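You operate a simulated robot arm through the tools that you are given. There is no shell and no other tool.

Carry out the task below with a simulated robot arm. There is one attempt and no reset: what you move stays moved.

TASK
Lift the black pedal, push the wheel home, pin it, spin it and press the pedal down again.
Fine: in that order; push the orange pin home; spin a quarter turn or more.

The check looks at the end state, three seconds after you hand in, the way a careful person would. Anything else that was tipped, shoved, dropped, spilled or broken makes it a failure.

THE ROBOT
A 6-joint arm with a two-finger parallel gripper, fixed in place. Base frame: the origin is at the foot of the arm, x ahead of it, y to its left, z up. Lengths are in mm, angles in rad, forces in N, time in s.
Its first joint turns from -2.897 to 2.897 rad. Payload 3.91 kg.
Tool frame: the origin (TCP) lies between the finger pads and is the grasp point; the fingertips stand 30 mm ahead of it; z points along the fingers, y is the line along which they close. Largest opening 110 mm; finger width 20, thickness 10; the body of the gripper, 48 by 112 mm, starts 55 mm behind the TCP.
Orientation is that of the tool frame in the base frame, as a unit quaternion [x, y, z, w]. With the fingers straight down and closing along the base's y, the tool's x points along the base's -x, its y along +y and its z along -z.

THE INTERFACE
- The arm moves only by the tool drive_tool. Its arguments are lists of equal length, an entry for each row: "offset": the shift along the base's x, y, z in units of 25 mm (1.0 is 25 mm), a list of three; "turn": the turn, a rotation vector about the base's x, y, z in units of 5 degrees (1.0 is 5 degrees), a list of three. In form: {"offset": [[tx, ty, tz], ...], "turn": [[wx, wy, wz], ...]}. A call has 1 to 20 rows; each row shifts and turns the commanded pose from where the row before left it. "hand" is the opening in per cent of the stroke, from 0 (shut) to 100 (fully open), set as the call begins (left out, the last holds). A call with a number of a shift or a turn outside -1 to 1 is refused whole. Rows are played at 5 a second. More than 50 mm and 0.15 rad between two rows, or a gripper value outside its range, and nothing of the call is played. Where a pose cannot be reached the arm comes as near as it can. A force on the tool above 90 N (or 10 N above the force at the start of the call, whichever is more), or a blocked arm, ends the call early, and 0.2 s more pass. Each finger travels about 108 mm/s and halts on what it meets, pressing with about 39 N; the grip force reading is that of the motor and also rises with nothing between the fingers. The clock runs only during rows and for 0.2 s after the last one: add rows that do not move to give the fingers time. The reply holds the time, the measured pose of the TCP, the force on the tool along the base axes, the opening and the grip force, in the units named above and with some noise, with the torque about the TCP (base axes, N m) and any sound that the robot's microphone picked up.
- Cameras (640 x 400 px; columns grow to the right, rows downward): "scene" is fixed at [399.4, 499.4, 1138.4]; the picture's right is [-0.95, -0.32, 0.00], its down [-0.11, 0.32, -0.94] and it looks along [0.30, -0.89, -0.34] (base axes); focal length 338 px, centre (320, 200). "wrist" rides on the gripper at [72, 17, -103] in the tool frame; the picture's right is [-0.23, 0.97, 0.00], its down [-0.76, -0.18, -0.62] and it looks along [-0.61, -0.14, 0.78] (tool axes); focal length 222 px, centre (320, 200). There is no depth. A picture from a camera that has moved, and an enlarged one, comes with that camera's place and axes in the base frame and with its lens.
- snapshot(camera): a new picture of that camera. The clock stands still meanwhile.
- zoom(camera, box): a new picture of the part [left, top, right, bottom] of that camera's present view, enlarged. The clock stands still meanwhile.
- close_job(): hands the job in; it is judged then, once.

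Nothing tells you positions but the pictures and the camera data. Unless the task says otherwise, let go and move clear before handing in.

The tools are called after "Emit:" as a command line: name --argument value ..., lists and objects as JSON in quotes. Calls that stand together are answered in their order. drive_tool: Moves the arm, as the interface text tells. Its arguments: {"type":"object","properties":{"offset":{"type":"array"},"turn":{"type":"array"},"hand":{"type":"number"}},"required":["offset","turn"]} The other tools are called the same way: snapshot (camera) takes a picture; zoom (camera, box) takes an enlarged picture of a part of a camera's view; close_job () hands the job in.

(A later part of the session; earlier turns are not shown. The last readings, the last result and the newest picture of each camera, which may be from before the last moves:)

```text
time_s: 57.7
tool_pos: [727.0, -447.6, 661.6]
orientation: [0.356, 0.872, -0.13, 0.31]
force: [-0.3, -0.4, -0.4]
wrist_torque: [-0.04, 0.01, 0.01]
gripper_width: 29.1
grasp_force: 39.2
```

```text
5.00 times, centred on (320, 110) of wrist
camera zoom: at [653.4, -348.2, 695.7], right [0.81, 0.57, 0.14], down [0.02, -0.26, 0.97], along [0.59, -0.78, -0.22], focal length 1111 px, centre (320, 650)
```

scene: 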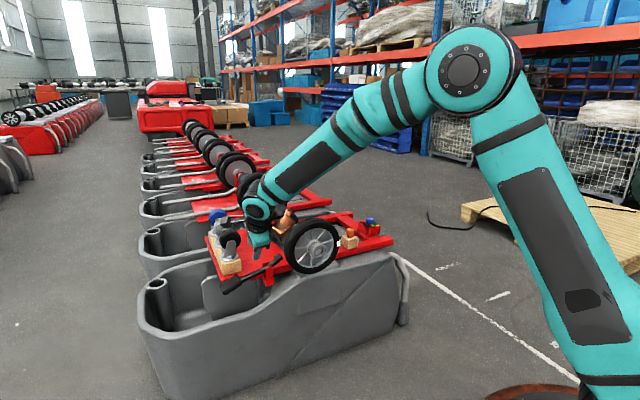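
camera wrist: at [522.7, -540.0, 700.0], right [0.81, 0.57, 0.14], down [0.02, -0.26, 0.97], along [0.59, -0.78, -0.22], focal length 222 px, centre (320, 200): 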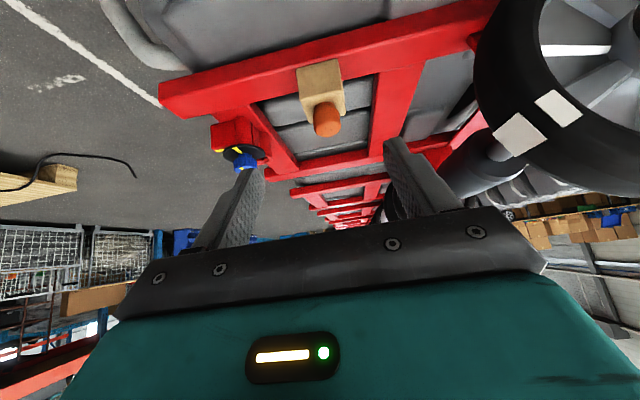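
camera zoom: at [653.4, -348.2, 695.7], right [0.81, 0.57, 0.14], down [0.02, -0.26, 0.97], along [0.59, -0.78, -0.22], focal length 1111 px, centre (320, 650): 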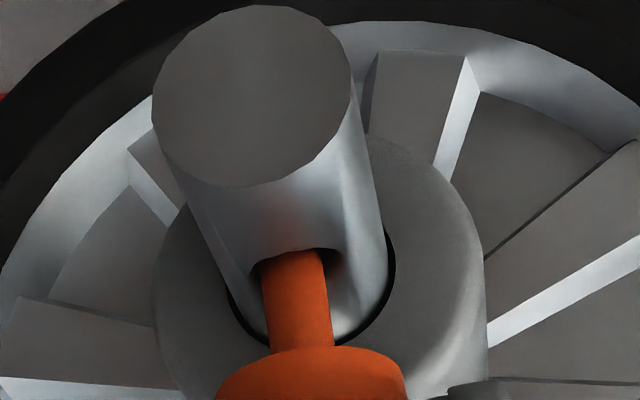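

Emit:
drive_tool --offset '[[0, 0, -0.1], [0, 0, -0.1], [0, 0, -0.1], [0, 0, -0.1], [0, 0, 0]]' --turn '[[0, 0, 0], [0, 0, 0], [0, 0, 0], [0, 0, 0], [0, 0, 0]]'

Emit:
zoom --camera "scene" --box '[300, 230, 330, 258]'

Emit:
zoom --camera "wrist" --box '[285, 70, 355, 150]'

```text
time_s: 58.9
tool_pos: [726.8, -447.6, 650.3]
orientation: [0.356, 0.872, -0.129, 0.31]
force: [1.3, 0.0, -0.1]
wrist_torque: [0.07, -0.05, -0.01]
gripper_width: 29.1
grasp_force: 39.5
```

```text
14.29 times, centred on (315, 244) of scene
camera zoom: at [399.4, 499.4, 1138.4], right [-0.95, -0.32, 0.0], down [-0.11, 0.32, -0.94], along [0.3, -0.89, -0.34], focal length 4822 px, centre (391, -429)
```

zoom: 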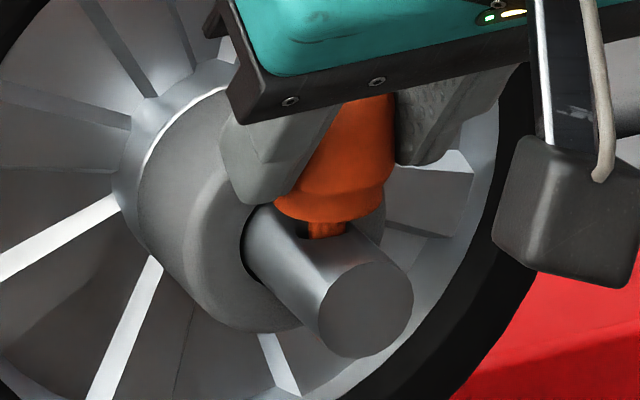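

```text
5.00 times, centred on (320, 110) of wrist
camera zoom: at [652.6, -348.1, 685.6], right [0.81, 0.57, 0.14], down [0.02, -0.26, 0.97], along [0.59, -0.78, -0.22], focal length 1111 px, centre (320, 650)
```

zoom: 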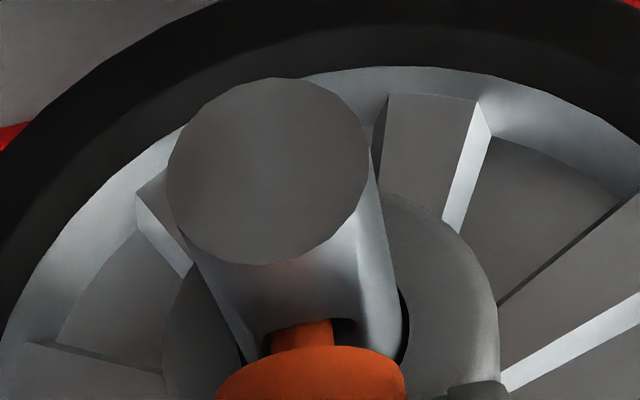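

Emit:
drive_tool --offset '[[0, 0, -0.06], [0, 0, -0.06], [0, 0, -0.06], [0, 0, 0]]' --turn '[[0, 0, 0], [0, 0, 0], [0, 0, 0], [0, 0, 0]]'

Emit:
zoom --camera "scene" --box '[300, 230, 330, 258]'

Emit:
zoom --camera "wrist" --box '[285, 70, 355, 150]'

```text
time_s: 59.9
tool_pos: [726.5, -446.5, 647.7]
orientation: [0.355, 0.873, -0.129, 0.309]
force: [2.4, 4.4, -1.9]
wrist_torque: [0.31, 0.03, 0.06]
gripper_width: 29.0
grasp_force: 39.1
```

```text
14.29 times, centred on (315, 244) of scene
camera zoom: at [399.4, 499.4, 1138.4], right [-0.95, -0.32, 0.0], down [-0.11, 0.32, -0.94], along [0.3, -0.89, -0.34], focal length 4822 px, centre (391, -429)
```

zoom: 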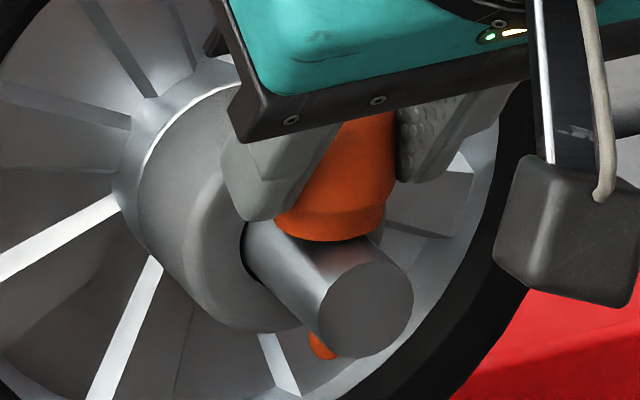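

```text
5.00 times, centred on (320, 110) of wrist
camera zoom: at [652.2, -347.8, 681.3], right [0.81, 0.57, 0.14], down [0.02, -0.26, 0.97], along [0.59, -0.78, -0.22], focal length 1111 px, centre (320, 650)
```

zoom: 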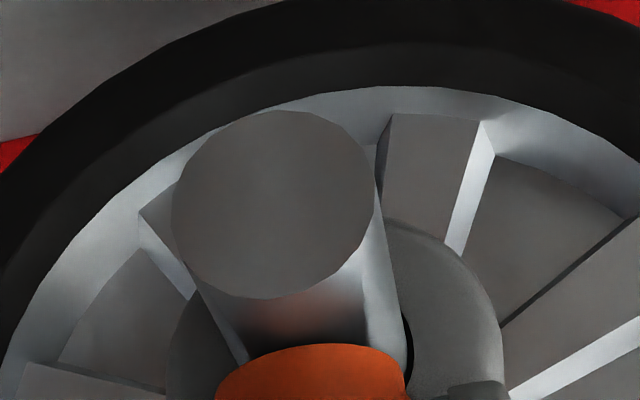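

The pin tip now shows beneath the axle and the head is about on the axle top. A little further down until I feel the seat.

Emit:
drive_tool --offset '[[0, 0, -0.05], [0, 0, -0.05], [0, 0, 0]]' --turn '[[0, 0, 0], [0, 0, 0], [0, 0, 0]]'

Emit:
zoom --camera "scene" --box '[300, 230, 330, 258]'

Emit:
zoom --camera "wrist" --box '[285, 70, 355, 150]'

```text
time_s: 60.7
tool_pos: [725.7, -446.3, 646.3]
orientation: [0.356, 0.871, -0.13, 0.313]
force: [-6.8, 7.7, 28.8]
wrist_torque: [0.21, 0.35, 0.06]
gripper_width: 29.0
grasp_force: 38.8
```

```text
14.29 times, centred on (315, 244) of scene
camera zoom: at [399.4, 499.4, 1138.4], right [-0.95, -0.32, 0.0], down [-0.11, 0.32, -0.94], along [0.3, -0.89, -0.34], focal length 4822 px, centre (391, -429)
```

zoom: 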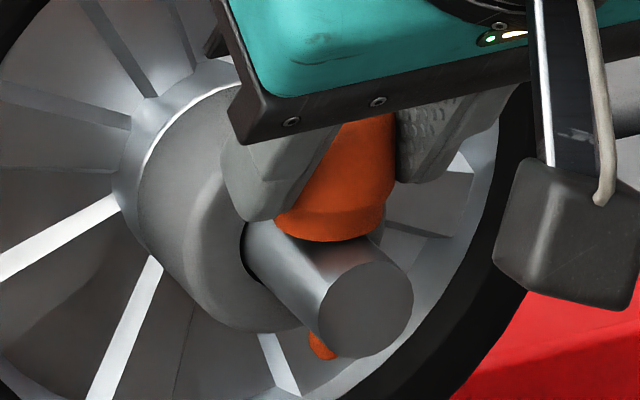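

```text
5.00 times, centred on (320, 110) of wrist
camera zoom: at [652.2, -347.7, 680.8], right [0.81, 0.57, 0.14], down [0.02, -0.26, 0.97], along [0.59, -0.78, -0.22], focal length 1111 px, centre (320, 650)
```

zoom: 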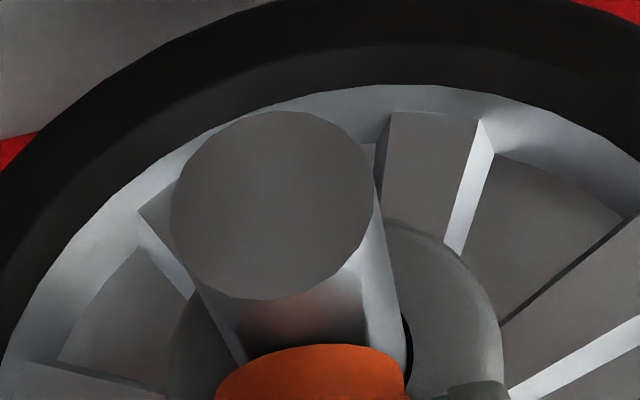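

Emit:
drive_tool --offset '[[0, 0, -0.05], [0, 0, 0]]' --turn '[[0, 0, 0], [0, 0, 0]]'

Emit:
zoom --camera "scene" --box '[305, 238, 323, 258]'

```text
time_s: 61.3
tool_pos: [727.2, -446.6, 646.0]
orientation: [0.355, 0.872, -0.13, 0.312]
force: [-2.4, 3.5, 37.7]
wrist_torque: [-0.39, -0.43, 0.11]
gripper_width: 29.1
grasp_force: 38.6
```

```text
16.00 times, centred on (314, 248) of scene
camera zoom: at [399.4, 499.4, 1138.4], right [-0.95, -0.32, 0.0], down [-0.11, 0.32, -0.94], along [0.3, -0.89, -0.34], focal length 5401 px, centre (416, -568)
```

zoom: 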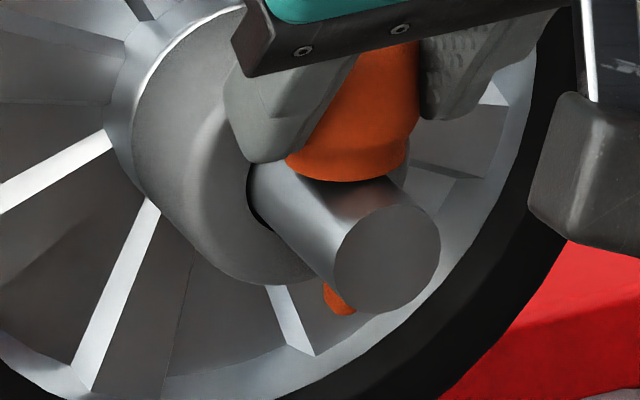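

The pin is seated with its collar on the axle. I'll relieve the press slightly, open the fingers and withdraw upward.

Emit:
drive_tool --offset '[[0, 0, 0.06], [0, 0, 0]]' --turn '[[0, 0, 0], [0, 0, 0]]'

Emit:
drive_tool --offset '[[0, 0, 0], [0, 0, 0], [0, 0, 0]]' --turn '[[0, 0, 0], [0, 0, 0], [0, 0, 0]]' --hand 55

Emit:
zoom --camera "scene" --box '[300, 230, 330, 258]'

```text
time_s: 61.9
tool_pos: [728.8, -447.7, 644.9]
orientation: [0.355, 0.872, -0.129, 0.312]
force: [8.2, -5.1, 28.1]
wrist_torque: [-0.89, -0.99, 0.09]
gripper_width: 29.1
grasp_force: 39.1
```

```text
time_s: 62.7
tool_pos: [727.0, -446.6, 645.3]
orientation: [0.355, 0.873, -0.129, 0.309]
force: [0.0, -1.3, 0.0]
wrist_torque: [0.02, 0.02, 0.01]
gripper_width: 60.5
grasp_force: 0.1
```

```text
14.29 times, centred on (315, 244) of scene
camera zoom: at [399.4, 499.4, 1138.4], right [-0.95, -0.32, 0.0], down [-0.11, 0.32, -0.94], along [0.3, -0.89, -0.34], focal length 4822 px, centre (391, -429)
```

zoom: 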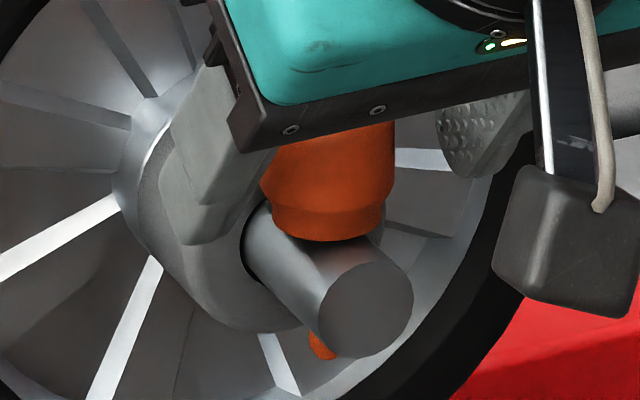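

Emit:
drive_tool --offset '[[-0.3, 0.3, 0.52], [-0.394, 0.394, 0.681], [-0.394, 0.394, 0.681], [-0.394, 0.394, 0.681], [0, 0, 0]]' --turn '[[0, 0, 0], [0, 0, 0], [0, 0, 0], [0, 0, 0], [0, 0, 0]]'

Emit:
zoom --camera "wrist" --box '[220, 20, 440, 220]'

Emit:
zoom --camera "scene" --box '[230, 170, 410, 300]'

Emit:
zoom --camera "scene" --box '[290, 225, 340, 265]'

```text
time_s: 63.9
tool_pos: [690.6, -410.4, 709.3]
orientation: [0.355, 0.872, -0.129, 0.311]
force: [-1.1, -0.6, 0.2]
wrist_torque: [-0.03, 0.0, -0.04]
gripper_width: 60.6
grasp_force: 0.0
```

```text
2.00 times, centred on (330, 120) of wrist
camera zoom: at [616.0, -311.1, 743.5], right [0.81, 0.57, 0.14], down [0.02, -0.26, 0.97], along [0.59, -0.78, -0.22], focal length 444 px, centre (300, 360)
```

zoom: 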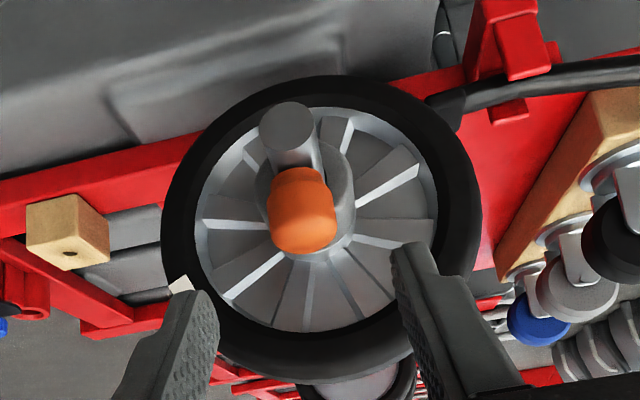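

```text
3.08 times, centred on (320, 235) of scene
camera zoom: at [399.4, 499.4, 1138.4], right [-0.95, -0.32, 0.0], down [-0.11, 0.32, -0.94], along [0.3, -0.89, -0.34], focal length 1039 px, centre (320, 92)
```

zoom: 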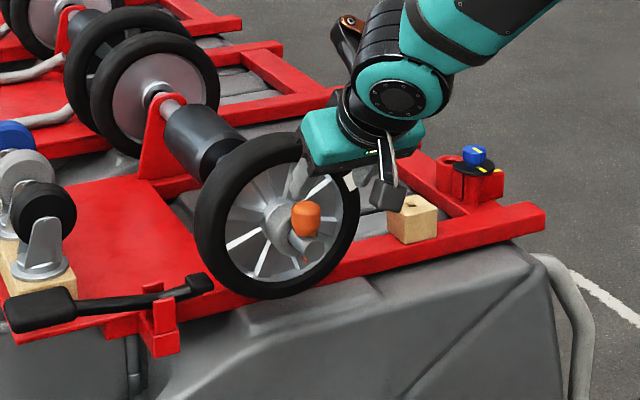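

```text
10.00 times, centred on (315, 245) of scene
camera zoom: at [399.4, 499.4, 1138.4], right [-0.95, -0.32, 0.0], down [-0.11, 0.32, -0.94], along [0.3, -0.89, -0.34], focal length 3376 px, centre (370, -250)
```

zoom: 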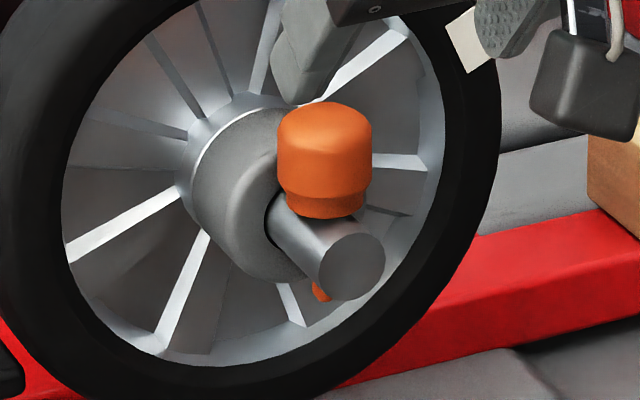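

The pin stands seated in the axle. Before spinning, I take a closer look at the wheel spokes to find a gap to push against.

Emit:
zoom --camera "wrist" --box '[262, 70, 402, 195]'

Emit:
zoom --camera "scene" --box '[284, 212, 344, 272]'

```text
3.20 times, centred on (332, 132) of wrist
camera zoom: at [616.0, -311.1, 743.5], right [0.81, 0.57, 0.14], down [0.02, -0.26, 0.97], along [0.59, -0.78, -0.22], focal length 711 px, centre (282, 416)
```

zoom: 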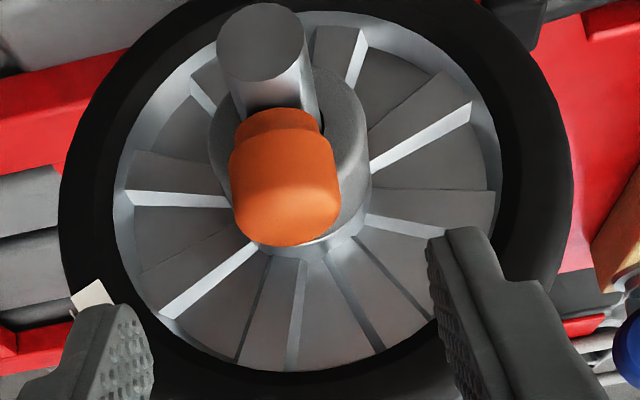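

```text
6.67 times, centred on (314, 242) of scene
camera zoom: at [399.4, 499.4, 1138.4], right [-0.95, -0.32, 0.0], down [-0.11, 0.32, -0.94], along [0.3, -0.89, -0.34], focal length 2250 px, centre (360, -80)
```

zoom: 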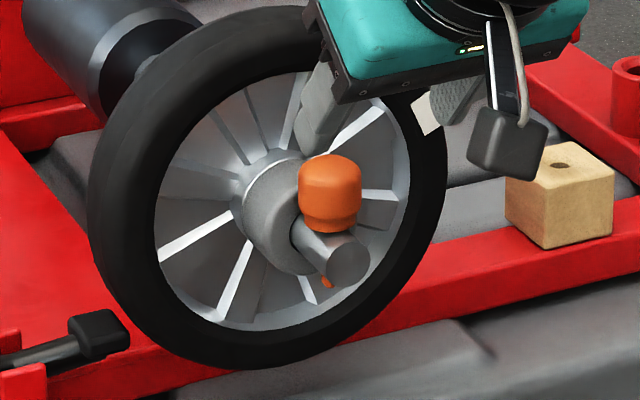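

The wheel has 8 spokes; rather than poke between them I'll grip the tyre from above across its width and walk it round. I first lift clear and rotate the tool so the fingers close along the axle.

Emit:
drive_tool --offset '[[0, 0, 1], [0, 0, 1], [0, 0, 0.15], [0, 0, 0.15], [0, 0, 0.15], [0, 0, 0.15], [0, 0, 0.15], [0, 0, 0.15], [0, 0, 0.15], [0, 0, 0.15], [0, 0, 0.15], [0, 0, 0.15], [0, 0, 0.15], [0, 0, 0.15], [0, 0, 0.15], [0, 0, 0.15], [0, 0, 0.15], [0, 0, 0.15], [0, 0, 0.15], [0, 0, 0.15]]' --turn '[[0, 0, 0], [0, 0, 0], [0.448, -0.4475, -0.774], [0.448, -0.4475, -0.774], [0.448, -0.4475, -0.774], [0.448, -0.4475, -0.774], [0.448, -0.4475, -0.774], [0.448, -0.4475, -0.774], [0.448, -0.4475, -0.774], [0.448, -0.4475, -0.774], [0.448, -0.4475, -0.774], [0.448, -0.4475, -0.774], [0.448, -0.4475, -0.774], [0.448, -0.4475, -0.774], [0.448, -0.4475, -0.774], [0.448, -0.4475, -0.774], [0.448, -0.4475, -0.774], [0.448, -0.4475, -0.774], [0.448, -0.4475, -0.774], [0.448, -0.4475, -0.774]]' --hand 75

Emit:
drive_tool --offset '[[0, 0, 0.2], [0, 0, 0.2], [0, 0, 0], [0, 0, 0], [0, 0, 0], [0, 0, 0], [0, 0, 0], [0, 0, 0]]' --turn '[[0.7014, 0.7128, 0], [0.7014, 0.7128, 0], [0.7014, 0.7128, 0], [0.7014, 0.7128, 0], [0.7014, 0.7128, 0], [0.7014, 0.7128, 0], [0.7014, 0.7128, 0], [0, 0, 0]]'

Emit:
snapshot --camera "wrist"

Emit:
zoom --camera "scene" --box '[230, 150, 410, 300]'

```text
time_s: 68.1
tool_pos: [688.5, -409.9, 827.8]
orientation: [0.868, 0.365, 0.127, 0.312]
force: [-0.8, 0.6, -0.3]
wrist_torque: [0.01, -0.02, -0.01]
gripper_width: 82.6
grasp_force: 0.1
```

```text
time_s: 69.9
tool_pos: [691.1, -409.5, 836.7]
orientation: [0.921, 0.387, 0.013, 0.036]
force: [-0.2, 1.4, 0.6]
wrist_torque: [0.0, 0.04, 0.0]
gripper_width: 82.3
grasp_force: 0.1
```

```text
taken
camera wrist: at [748.0, -362.1, 941.4], right [0.54, -0.84, 0.08], down [-0.69, -0.39, 0.61], along [-0.49, -0.38, -0.79], focal length 222 px, centre (320, 200)
```

wrist: 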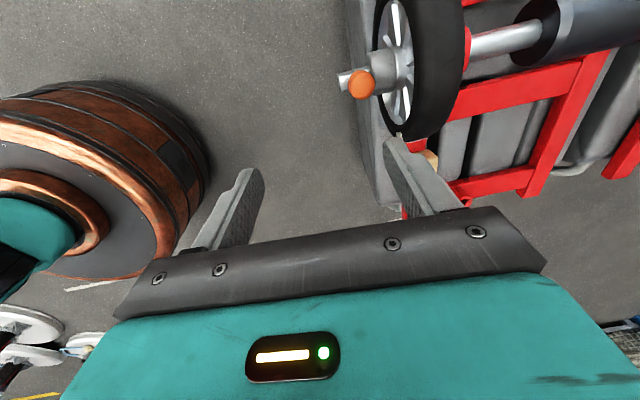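

```text
2.67 times, centred on (320, 225) of scene
camera zoom: at [399.4, 499.4, 1138.4], right [-0.95, -0.32, 0.0], down [-0.11, 0.32, -0.94], along [0.3, -0.89, -0.34], focal length 900 px, centre (320, 133)
```

zoom: 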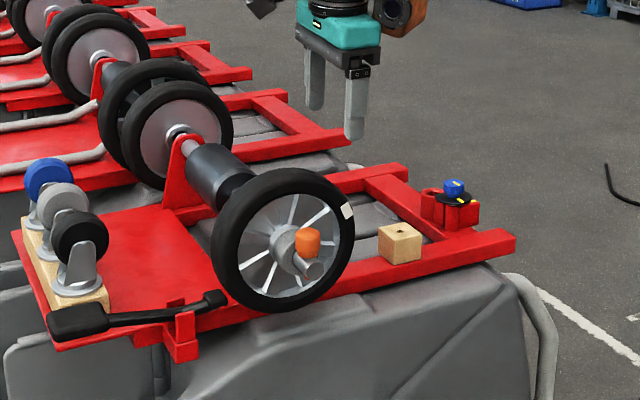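

Emit:
zoom --camera "wrist" --box '[330, 0, 530, 160]'

```text
2.50 times, centred on (430, 80) of wrist
camera zoom: at [748.0, -362.1, 941.4], right [0.54, -0.84, 0.08], down [-0.69, -0.39, 0.61], along [-0.49, -0.38, -0.79], focal length 555 px, centre (45, 500)
```

zoom: 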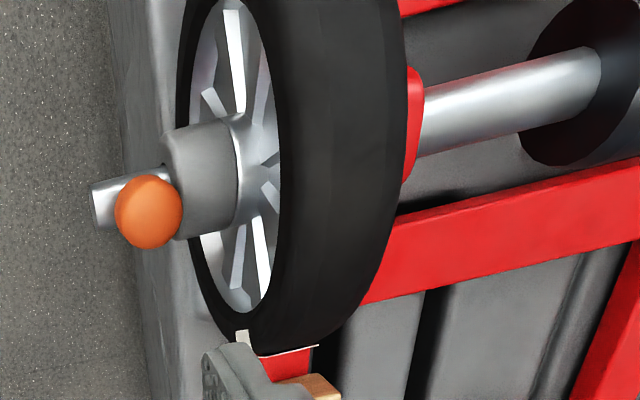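

The tyre spans roughly u = 890–936 mm along the axle direction (46 mm wide), with clear space behind it before the bracket. I move above the tyre's right-upper flank (about 45° on the pin-block side) with a 68 mm opening.

Emit:
drive_tool --offset '[[0.269, -0.815, -0.2], [0.269, -0.815, -0.2], [0.269, -0.815, -0.2], [0.269, -0.815, -0.2], [0.269, -0.815, -0.2], [0.269, -0.815, -0.2], [0.269, -0.815, -0.2], [0, 0, -0.5], [0, 0, 0]]' --turn '[[0.6, 0.61, 0], [0, 0, 0], [0, 0, 0], [0, 0, 0], [0, 0, 0], [0, 0, 0], [0, 0, 0], [0, 0, 0], [0, 0, 0]]' --hand 62

Emit:
snapshot --camera "wrist"

Emit:
zoom --camera "scene" --box '[250, 150, 390, 290]'

```text
time_s: 71.9
tool_pos: [737.4, -551.6, 787.4]
orientation: [0.922, 0.388, -0.002, 0.002]
force: [-0.1, -0.1, -0.6]
wrist_torque: [0.01, 0.0, -0.02]
gripper_width: 68.2
grasp_force: 0.1
```

```text
taken
camera wrist: at [799.9, -509.8, 891.6], right [0.54, -0.84, 0.0], down [-0.66, -0.42, 0.63], along [-0.53, -0.34, -0.78], focal length 222 px, centre (320, 200)
```

wrist: 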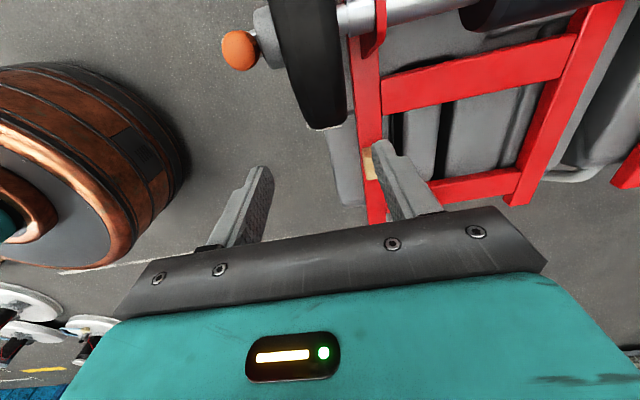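

```text
2.86 times, centred on (320, 220) of scene
camera zoom: at [399.4, 499.4, 1138.4], right [-0.95, -0.32, 0.0], down [-0.11, 0.32, -0.94], along [0.3, -0.89, -0.34], focal length 964 px, centre (320, 143)
```

zoom: 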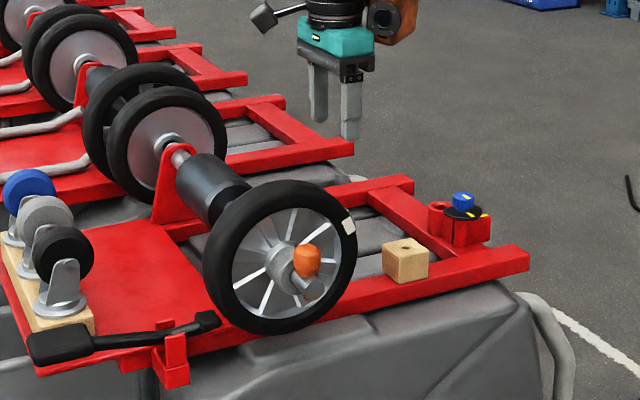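

Emit:
zoom --camera "wrist" --box '[210, 0, 410, 180]'

```text
2.22 times, centred on (310, 90) of wrist
camera zoom: at [799.9, -509.8, 891.6], right [0.54, -0.84, 0.0], down [-0.66, -0.42, 0.63], along [-0.53, -0.34, -0.78], focal length 494 px, centre (342, 444)
```

zoom: 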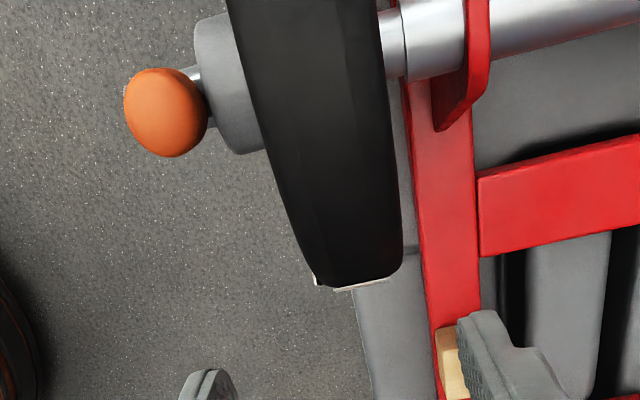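

Directly above, the tyre centre measures about u = 918.5, so I shift 5.5 mm outward and descend to straddle the tyre.

Emit:
drive_tool --offset '[[0.158, -0.153, 0], [0, 0, -0.92], [0, 0, -0.92], [0, 0, -0.92], [0, 0, 0]]' --turn '[[0, 0, 0], [0, 0, 0], [0, 0, 0], [0, 0, 0], [0, 0, 0]]'

Emit:
zoom --camera "wrist" --box '[210, 0, 430, 220]'

Emit:
zoom --camera "scene" --box '[270, 170, 370, 280]'

```text
time_s: 73.1
tool_pos: [741.8, -556.4, 719.9]
orientation: [0.922, 0.388, -0.002, 0.002]
force: [0.0, 0.4, 0.2]
wrist_torque: [0.0, 0.0, -0.02]
gripper_width: 68.3
grasp_force: 0.1
```

```text
1.82 times, centred on (320, 110) of wrist
camera zoom: at [804.7, -514.9, 823.4], right [0.54, -0.84, 0.0], down [-0.66, -0.42, 0.63], along [-0.53, -0.34, -0.78], focal length 404 px, centre (320, 364)
```

zoom: 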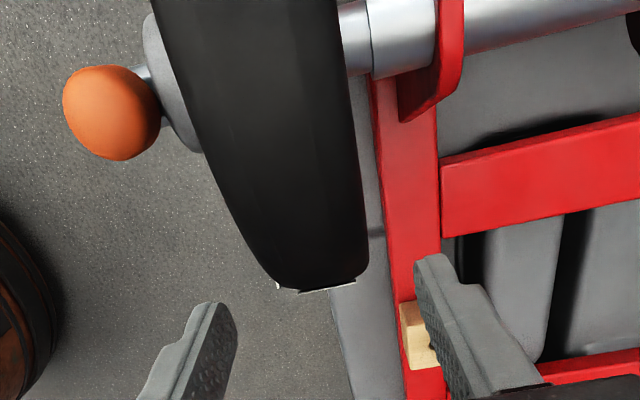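

```text
3.64 times, centred on (320, 225) of scene
camera zoom: at [399.4, 499.4, 1138.4], right [-0.95, -0.32, 0.0], down [-0.11, 0.32, -0.94], along [0.3, -0.89, -0.34], focal length 1227 px, centre (320, 109)
```

zoom: 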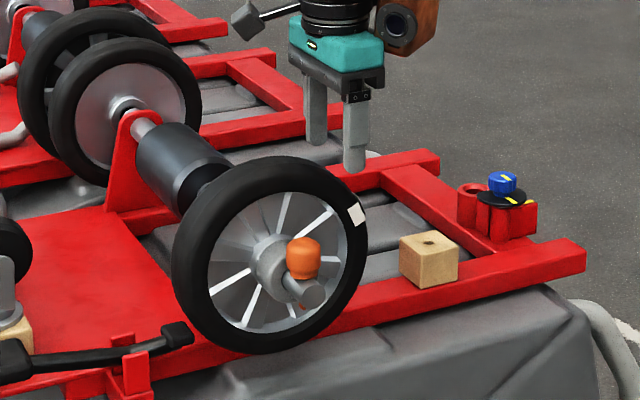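

Emit:
drive_tool --offset '[[0, 0, -0.8], [0, 0, -0.8], [0, 0, -0.32], [0, 0, 0]]' --turn '[[0, 0, 0], [0, 0, 0], [0, 0, 0], [0, 0, 0]]'

Emit:
zoom --camera "wrist" --box '[210, 0, 430, 220]'

Emit:
zoom --camera "scene" --box '[270, 170, 370, 280]'

```text
time_s: 74.1
tool_pos: [741.6, -557.9, 672.3]
orientation: [0.922, 0.388, -0.002, 0.001]
force: [0.7, -0.4, 0.2]
wrist_torque: [0.0, -0.02, -0.03]
gripper_width: 68.1
grasp_force: 0.1
```

```text
1.82 times, centred on (320, 110) of wrist
camera zoom: at [804.3, -514.6, 776.0], right [0.54, -0.84, 0.0], down [-0.66, -0.42, 0.63], along [-0.53, -0.34, -0.78], focal length 404 px, centre (320, 364)
```

zoom: 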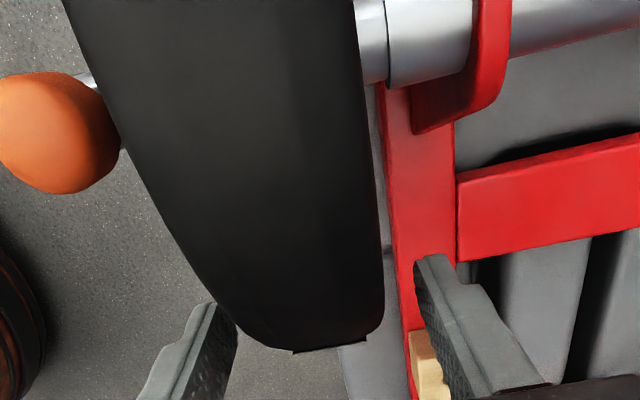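

```text
3.64 times, centred on (320, 225) of scene
camera zoom: at [399.4, 499.4, 1138.4], right [-0.95, -0.32, 0.0], down [-0.11, 0.32, -0.94], along [0.3, -0.89, -0.34], focal length 1227 px, centre (320, 109)
```

zoom: 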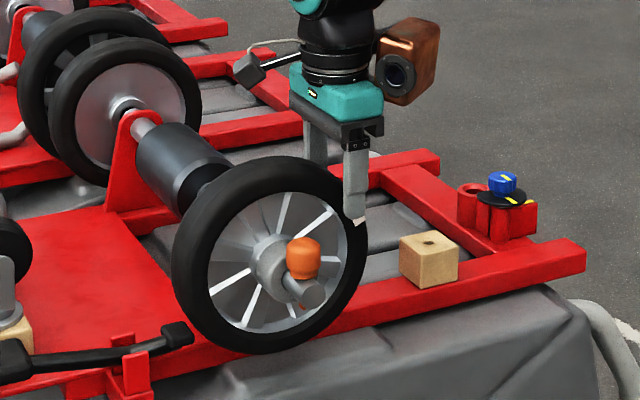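

Emit:
drive_tool --offset '[[0.139, 0.144, -0.24], [0, 0, 0]]' --turn '[[0, 0, 0], [0, 0, 0]]'

Emit:
drive_tool --offset '[[0, 0, 0], [0, 0, 0], [0, 0, 0], [0, 0, 0]]' --turn '[[0, 0, 0], [0, 0, 0], [0, 0, 0], [0, 0, 0]]' --hand 0

Emit:
zoom --camera "wrist" --box '[210, 0, 430, 220]'

Emit:
zoom --camera "scene" --box '[270, 170, 370, 280]'

```text
time_s: 74.7
tool_pos: [744.8, -553.3, 666.2]
orientation: [0.922, 0.388, -0.003, 0.002]
force: [0.0, 0.2, -0.5]
wrist_torque: [0.01, -0.01, 0.0]
gripper_width: 68.1
grasp_force: 0.1
```

```text
time_s: 75.7
tool_pos: [744.7, -552.2, 666.0]
orientation: [0.922, 0.388, -0.002, 0.002]
force: [-6.7, 7.6, -0.6]
wrist_torque: [0.58, 0.67, -1.07]
gripper_width: 45.0
grasp_force: 44.7
```

```text
1.82 times, centred on (320, 110) of wrist
camera zoom: at [807.5, -511.1, 769.6], right [0.54, -0.84, 0.0], down [-0.66, -0.42, 0.63], along [-0.53, -0.34, -0.78], focal length 404 px, centre (320, 364)
```

zoom: 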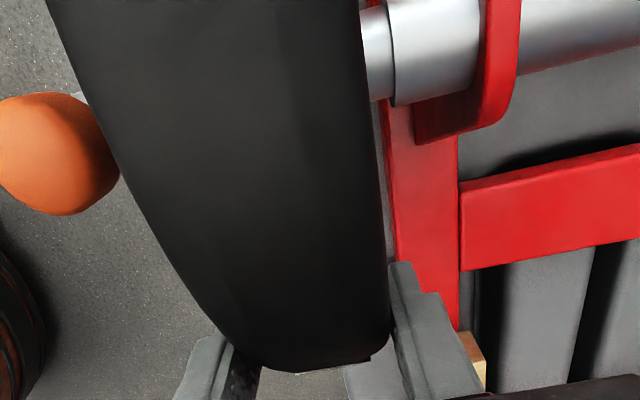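

```text
3.64 times, centred on (320, 225) of scene
camera zoom: at [399.4, 499.4, 1138.4], right [-0.95, -0.32, 0.0], down [-0.11, 0.32, -0.94], along [0.3, -0.89, -0.34], focal length 1227 px, centre (320, 109)
```

zoom: 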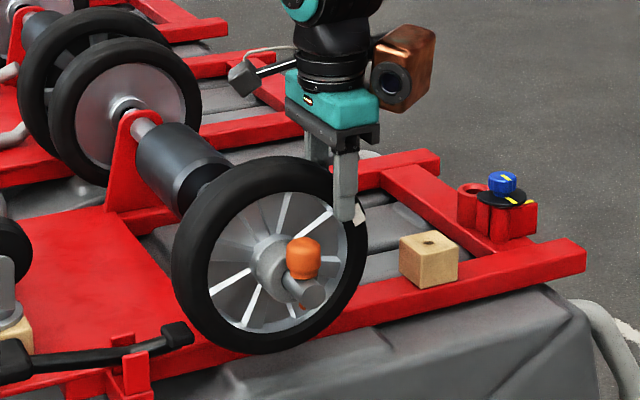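

The tyre is gripped at 45 mm with hardly any side load. Now I carry it along the wheel's circle, first a small sweep.

Emit:
drive_tool --offset '[[0.178, 0.184, 0.236], [0.178, 0.184, 0.196], [0.19, 0.197, 0.176], [0.199, 0.206, 0.148], [0, 0, 0]]' --turn '[[0, 0, 0], [0, 0, 0], [0, 0, 0], [0, 0, 0], [0, 0, 0]]'

Emit:
zoom --camera "scene" --box '[270, 170, 370, 280]'

```text
time_s: 76.9
tool_pos: [763.7, -534.5, 687.8]
orientation: [0.922, 0.388, 0.0, 0.002]
force: [-24.4, -6.8, 5.5]
wrist_torque: [0.16, 2.59, -0.31]
gripper_width: 45.4
grasp_force: 44.8
```

```text
3.64 times, centred on (320, 225) of scene
camera zoom: at [399.4, 499.4, 1138.4], right [-0.95, -0.32, 0.0], down [-0.11, 0.32, -0.94], along [0.3, -0.89, -0.34], focal length 1227 px, centre (320, 109)
```

zoom: 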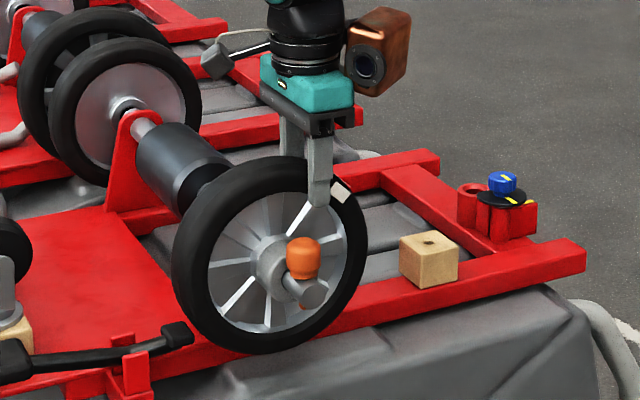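

The wheel turns with the grip (the white mark moved up). I continue over the top.

Emit:
drive_tool --offset '[[0.208, 0.216, 0.124], [0.214, 0.222, 0.096], [0.219, 0.227, 0.072], [0.222, 0.23, 0.042], [0.225, 0.233, 0.014], [0, 0, 0]]' --turn '[[0, 0, 0], [0, 0, 0], [0, 0, 0], [0, 0, 0], [0, 0, 0], [0, 0, 0]]'

Emit:
zoom --camera "scene" --box '[270, 170, 370, 280]'

```text
time_s: 78.3
tool_pos: [791.1, -506.5, 694.7]
orientation: [0.922, 0.387, -0.001, 0.002]
force: [-13.2, -14.2, -11.9]
wrist_torque: [-0.45, 1.99, -0.79]
gripper_width: 45.0
grasp_force: 44.5
```

```text
3.64 times, centred on (320, 225) of scene
camera zoom: at [399.4, 499.4, 1138.4], right [-0.95, -0.32, 0.0], down [-0.11, 0.32, -0.94], along [0.3, -0.89, -0.34], focal length 1227 px, centre (320, 109)
```

zoom: 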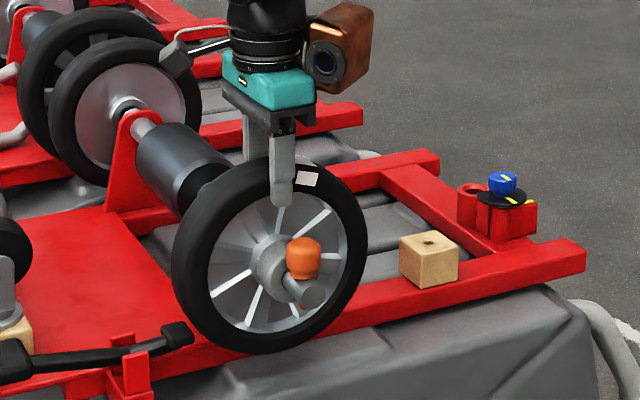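

Emit:
drive_tool --offset '[[0.225, 0.233, -0.014], [0.222, 0.23, -0.042], [0.219, 0.227, -0.072], [0.214, 0.222, -0.096], [0.208, 0.216, -0.124], [0, 0, 0]]' --turn '[[0, 0, 0], [0, 0, 0], [0, 0, 0], [0, 0, 0], [0, 0, 0], [0, 0, 0]]'

Emit:
zoom --camera "scene" --box '[270, 170, 370, 280]'

```text
time_s: 79.7
tool_pos: [817.8, -476.9, 684.8]
orientation: [0.922, 0.388, -0.001, 0.002]
force: [-8.1, -23.8, 0.3]
wrist_torque: [-0.63, 2.0, -0.79]
gripper_width: 45.1
grasp_force: 45.0
```

```text
3.64 times, centred on (320, 225) of scene
camera zoom: at [399.4, 499.4, 1138.4], right [-0.95, -0.32, 0.0], down [-0.11, 0.32, -0.94], along [0.3, -0.89, -0.34], focal length 1227 px, centre (320, 109)
```

zoom: 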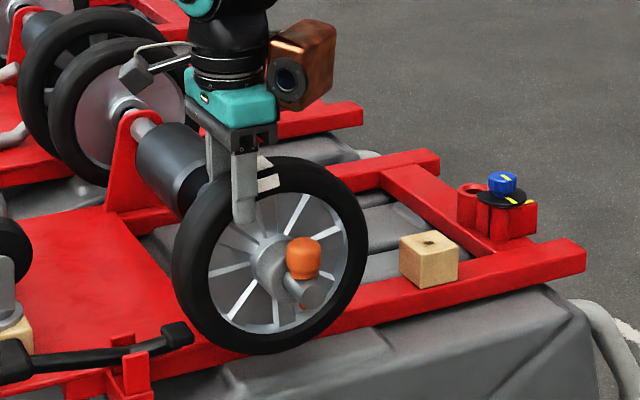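

Emit:
drive_tool --offset '[[0.199, 0.206, -0.148], [0.19, 0.197, -0.176], [0.178, 0.184, -0.196], [0.164, 0.17, -0.22], [0, 0, 0]]' --turn '[[0, 0, 0], [0, 0, 0], [0, 0, 0], [0, 0, 0], [0, 0, 0]]'

Emit:
zoom --camera "scene" --box '[270, 170, 370, 280]'

Emit:
zoom --camera "wrist" --box '[210, 0, 430, 220]'

```text
time_s: 80.9
tool_pos: [835.7, -459.9, 664.5]
orientation: [0.922, 0.388, -0.002, 0.002]
force: [-22.3, -38.5, -12.6]
wrist_torque: [-0.98, 1.76, -1.09]
gripper_width: 45.0
grasp_force: 44.3
```

```text
3.64 times, centred on (320, 225) of scene
camera zoom: at [399.4, 499.4, 1138.4], right [-0.95, -0.32, 0.0], down [-0.11, 0.32, -0.94], along [0.3, -0.89, -0.34], focal length 1227 px, centre (320, 109)
```

zoom: 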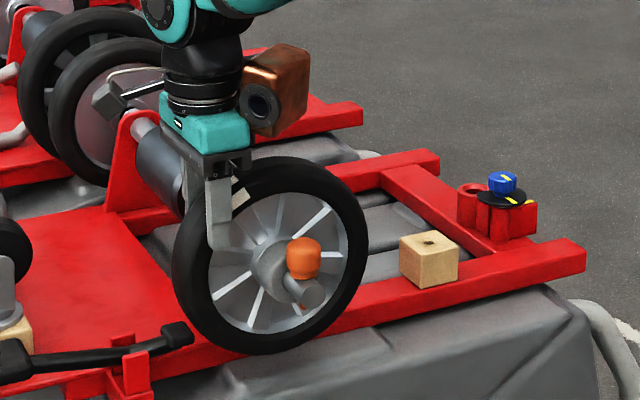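

```text
1.82 times, centred on (320, 110) of wrist
camera zoom: at [898.9, -417.8, 768.3], right [0.54, -0.84, 0.0], down [-0.66, -0.42, 0.63], along [-0.53, -0.34, -0.78], focal length 404 px, centre (320, 364)
```

zoom: 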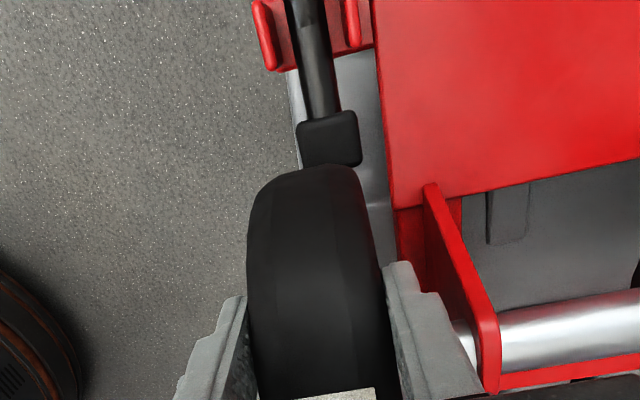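

The wheel has turned close to 90°. To be safe I'll release, go back over the top and give it a second stroke. First relieve the load and open slightly.

Emit:
drive_tool --offset '[[-0.055, -0.057, 0.03], [0, 0, 0]]' --turn '[[0, 0, 0], [0, 0, 0]]'

Emit:
drive_tool --offset '[[0, 0, 0], [0, 0, 0]]' --turn '[[0, 0, 0], [0, 0, 0]]' --hand 53

Emit:
zoom --camera "scene" --box '[270, 170, 370, 280]'

```text
time_s: 81.5
tool_pos: [836.1, -459.1, 664.4]
orientation: [0.921, 0.389, -0.002, 0.0]
force: [-10.1, -26.1, -35.5]
wrist_torque: [-0.16, -1.15, -1.84]
gripper_width: 45.1
grasp_force: 45.4
```

```text
time_s: 82.1
tool_pos: [836.3, -461.7, 667.9]
orientation: [0.922, 0.387, -0.001, 0.003]
force: [0.0, -0.8, 0.2]
wrist_torque: [-0.01, 0.05, 0.01]
gripper_width: 58.1
grasp_force: 0.0
```

```text
3.64 times, centred on (320, 225) of scene
camera zoom: at [399.4, 499.4, 1138.4], right [-0.95, -0.32, 0.0], down [-0.11, 0.32, -0.94], along [0.3, -0.89, -0.34], focal length 1227 px, centre (320, 109)
```

zoom: 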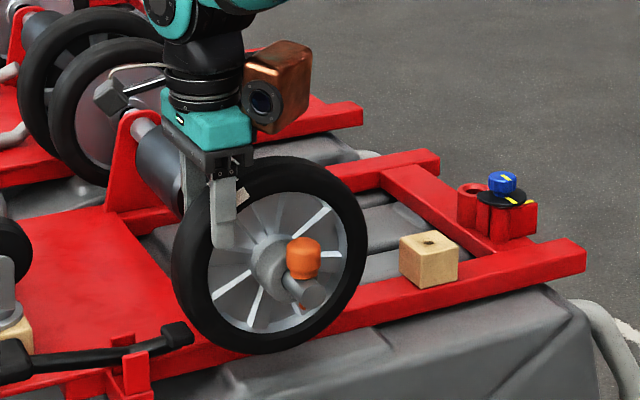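

Emit:
drive_tool --offset '[[0, 0, 1], [0, 0, 1], [0, 0, 1], [0, 0, 0.2], [-0.567, -0.587, 0], [-0.567, -0.587, 0], [-0.567, -0.587, 0], [-0.567, -0.587, 0], [-0.567, -0.587, 0], [0, 0, -0.4], [0, 0, 0]]' --turn '[[0, 0, 0], [0, 0, 0], [0, 0, 0], [0, 0, 0], [0, 0, 0], [0, 0, 0], [0, 0, 0], [0, 0, 0], [0, 0, 0], [0, 0, 0], [0, 0, 0]]'

Emit:
zoom --camera "wrist" --box '[210, 0, 430, 220]'

Emit:
zoom --camera "scene" --box '[270, 170, 370, 280]'

```text
time_s: 84.5
tool_pos: [761.8, -532.8, 738.0]
orientation: [0.921, 0.388, -0.002, 0.001]
force: [-0.2, -1.0, -0.1]
wrist_torque: [-0.01, -0.02, -0.03]
gripper_width: 58.7
grasp_force: 0.1
```

```text
1.82 times, centred on (320, 110) of wrist
camera zoom: at [826.0, -490.5, 841.1], right [0.54, -0.84, 0.0], down [-0.66, -0.42, 0.63], along [-0.53, -0.34, -0.78], focal length 404 px, centre (320, 364)
```

zoom: 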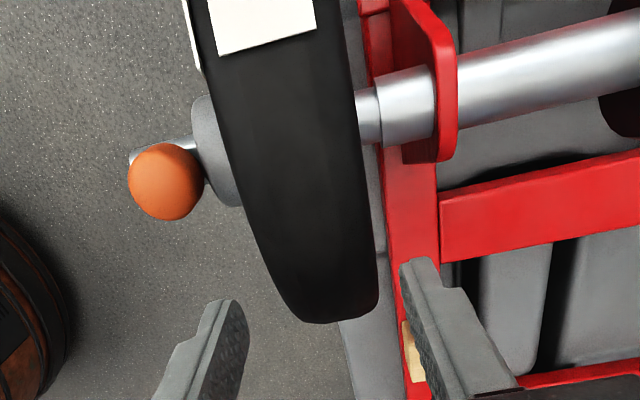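

```text
3.64 times, centred on (320, 225) of scene
camera zoom: at [399.4, 499.4, 1138.4], right [-0.95, -0.32, 0.0], down [-0.11, 0.32, -0.94], along [0.3, -0.89, -0.34], focal length 1227 px, centre (320, 109)
```

zoom: 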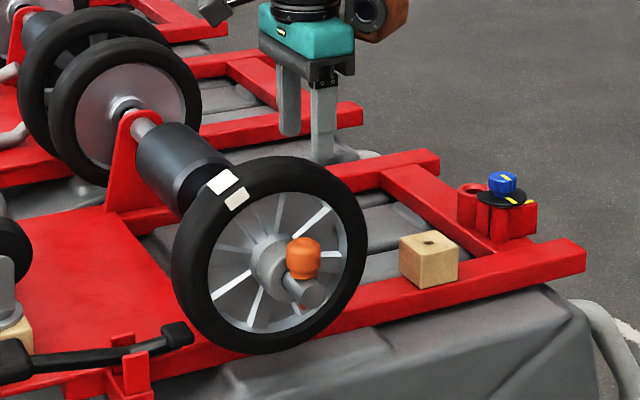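

The mark has clearly moved from the right-upper side to the upper-left (~90°). One more stroke for margin: descend and grip again.

Emit:
drive_tool --offset '[[0.03, -0.03, -0.7], [0, 0, -0.7], [0, 0, -0.7], [0, 0, 0]]' --turn '[[0, 0, 0], [0, 0, 0], [0, 0, 0], [0, 0, 0]]'

Emit:
drive_tool --offset '[[0, 0, 0], [0, 0, 0], [0, 0, 0]]' --turn '[[0, 0, 0], [0, 0, 0], [0, 0, 0]]' --hand 0

Emit:
zoom --camera "scene" --box '[270, 170, 370, 280]'

```text
time_s: 85.5
tool_pos: [764.4, -533.3, 684.8]
orientation: [0.921, 0.389, -0.002, 0.002]
force: [0.2, -0.1, 1.1]
wrist_torque: [-0.03, -0.01, 0.0]
gripper_width: 58.2
grasp_force: 0.1
```

```text
time_s: 86.3
tool_pos: [763.1, -533.9, 685.1]
orientation: [0.922, 0.388, -0.002, 0.002]
force: [-5.1, 4.2, 0.1]
wrist_torque: [0.53, 0.67, -0.76]
gripper_width: 45.1
grasp_force: 45.0
```

```text
3.64 times, centred on (320, 225) of scene
camera zoom: at [399.4, 499.4, 1138.4], right [-0.95, -0.32, 0.0], down [-0.11, 0.32, -0.94], along [0.3, -0.89, -0.34], focal length 1227 px, centre (320, 109)
```

zoom: 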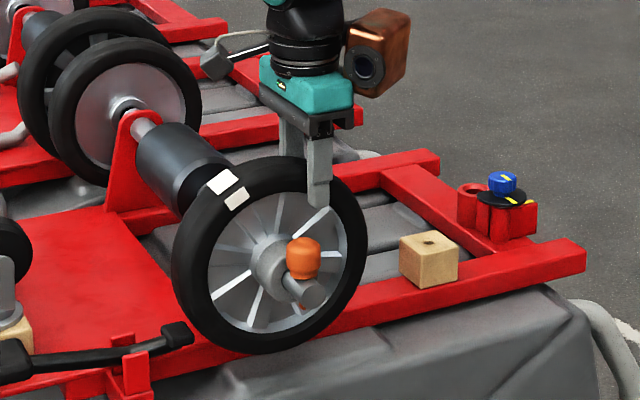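

Emit:
drive_tool --offset '[[0.208, 0.216, 0.124], [0.214, 0.222, 0.096], [0.219, 0.227, 0.072], [0.222, 0.23, 0.042], [0.225, 0.233, 0.014], [0.225, 0.233, -0.014], [0.222, 0.23, -0.042], [0.219, 0.227, -0.072], [0.214, 0.222, -0.096], [0.208, 0.216, -0.124], [0, 0, 0]]' --turn '[[0, 0, 0], [0, 0, 0], [0, 0, 0], [0, 0, 0], [0, 0, 0], [0, 0, 0], [0, 0, 0], [0, 0, 0], [0, 0, 0], [0, 0, 0], [0, 0, 0]]'

Emit:
zoom --camera "scene" --box '[270, 170, 370, 280]'

```text
time_s: 88.7
tool_pos: [820.2, -477.6, 685.8]
orientation: [0.921, 0.389, -0.001, 0.001]
force: [-15.7, -23.9, 1.6]
wrist_torque: [-0.91, 2.55, -1.42]
gripper_width: 45.0
grasp_force: 45.1
```

```text
3.64 times, centred on (320, 225) of scene
camera zoom: at [399.4, 499.4, 1138.4], right [-0.95, -0.32, 0.0], down [-0.11, 0.32, -0.94], along [0.3, -0.89, -0.34], focal length 1227 px, centre (320, 109)
```

zoom: 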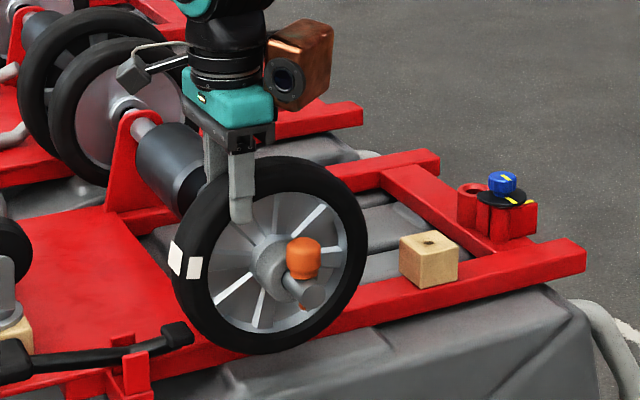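

The mark is now at the left side: the wheel has turned about 150° in total since pinning. I release and lift clear of the tyre.

Emit:
drive_tool --offset '[[-0.05, -0.052, 0], [0, 0, 0]]' --turn '[[0, 0, 0], [0, 0, 0]]'

Emit:
drive_tool --offset '[[0, 0, 0], [0, 0, 0]]' --turn '[[0, 0, 0], [0, 0, 0]]' --hand 53

Emit:
drive_tool --offset '[[0, 0, 0.9], [0, 0, 0.9], [0, 0, 0.9], [0, 0, 0.9], [0, 0, 0.5]]' --turn '[[0, 0, 0], [0, 0, 0], [0, 0, 0], [0, 0, 0], [0, 0, 0]]'

Emit:
zoom --camera "wrist" --box '[210, 0, 430, 220]'

Emit:
zoom --camera "scene" --box '[270, 190, 350, 270]'

```text
time_s: 89.3
tool_pos: [820.5, -476.4, 684.2]
orientation: [0.921, 0.39, 0.0, 0.001]
force: [13.7, 6.4, -3.9]
wrist_torque: [0.75, -1.15, -1.6]
gripper_width: 45.0
grasp_force: 44.8
```

```text
time_s: 89.9
tool_pos: [818.6, -479.1, 685.9]
orientation: [0.922, 0.388, -0.001, 0.001]
force: [0.5, 0.6, -0.1]
wrist_torque: [-0.01, 0.0, 0.0]
gripper_width: 58.3
grasp_force: 0.0
```

```text
time_s: 91.1
tool_pos: [817.6, -478.0, 786.4]
orientation: [0.922, 0.388, -0.002, 0.002]
force: [-0.5, -1.2, 0.4]
wrist_torque: [-0.01, 0.03, 0.02]
gripper_width: 58.3
grasp_force: 0.0
```

```text
1.82 times, centred on (320, 110) of wrist
camera zoom: at [880.3, -436.7, 890.6], right [0.54, -0.84, 0.0], down [-0.66, -0.42, 0.63], along [-0.53, -0.34, -0.78], focal length 404 px, centre (320, 364)
```

zoom: 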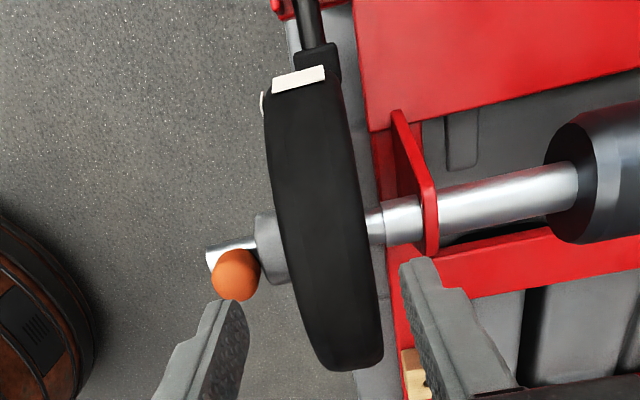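

```text
5.00 times, centred on (310, 230) of scene
camera zoom: at [399.4, 499.4, 1138.4], right [-0.95, -0.32, 0.0], down [-0.11, 0.32, -0.94], along [0.3, -0.89, -0.34], focal length 1688 px, centre (370, 50)
```

zoom: 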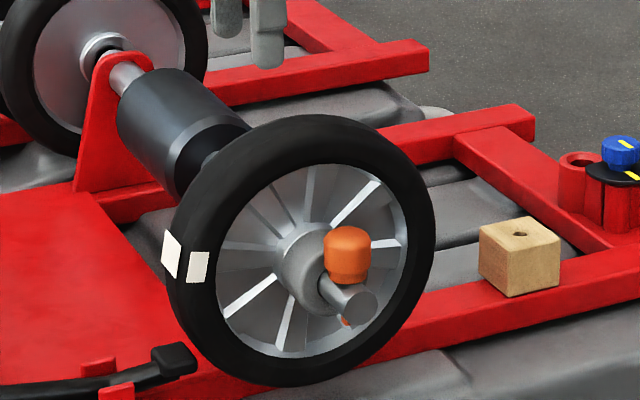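

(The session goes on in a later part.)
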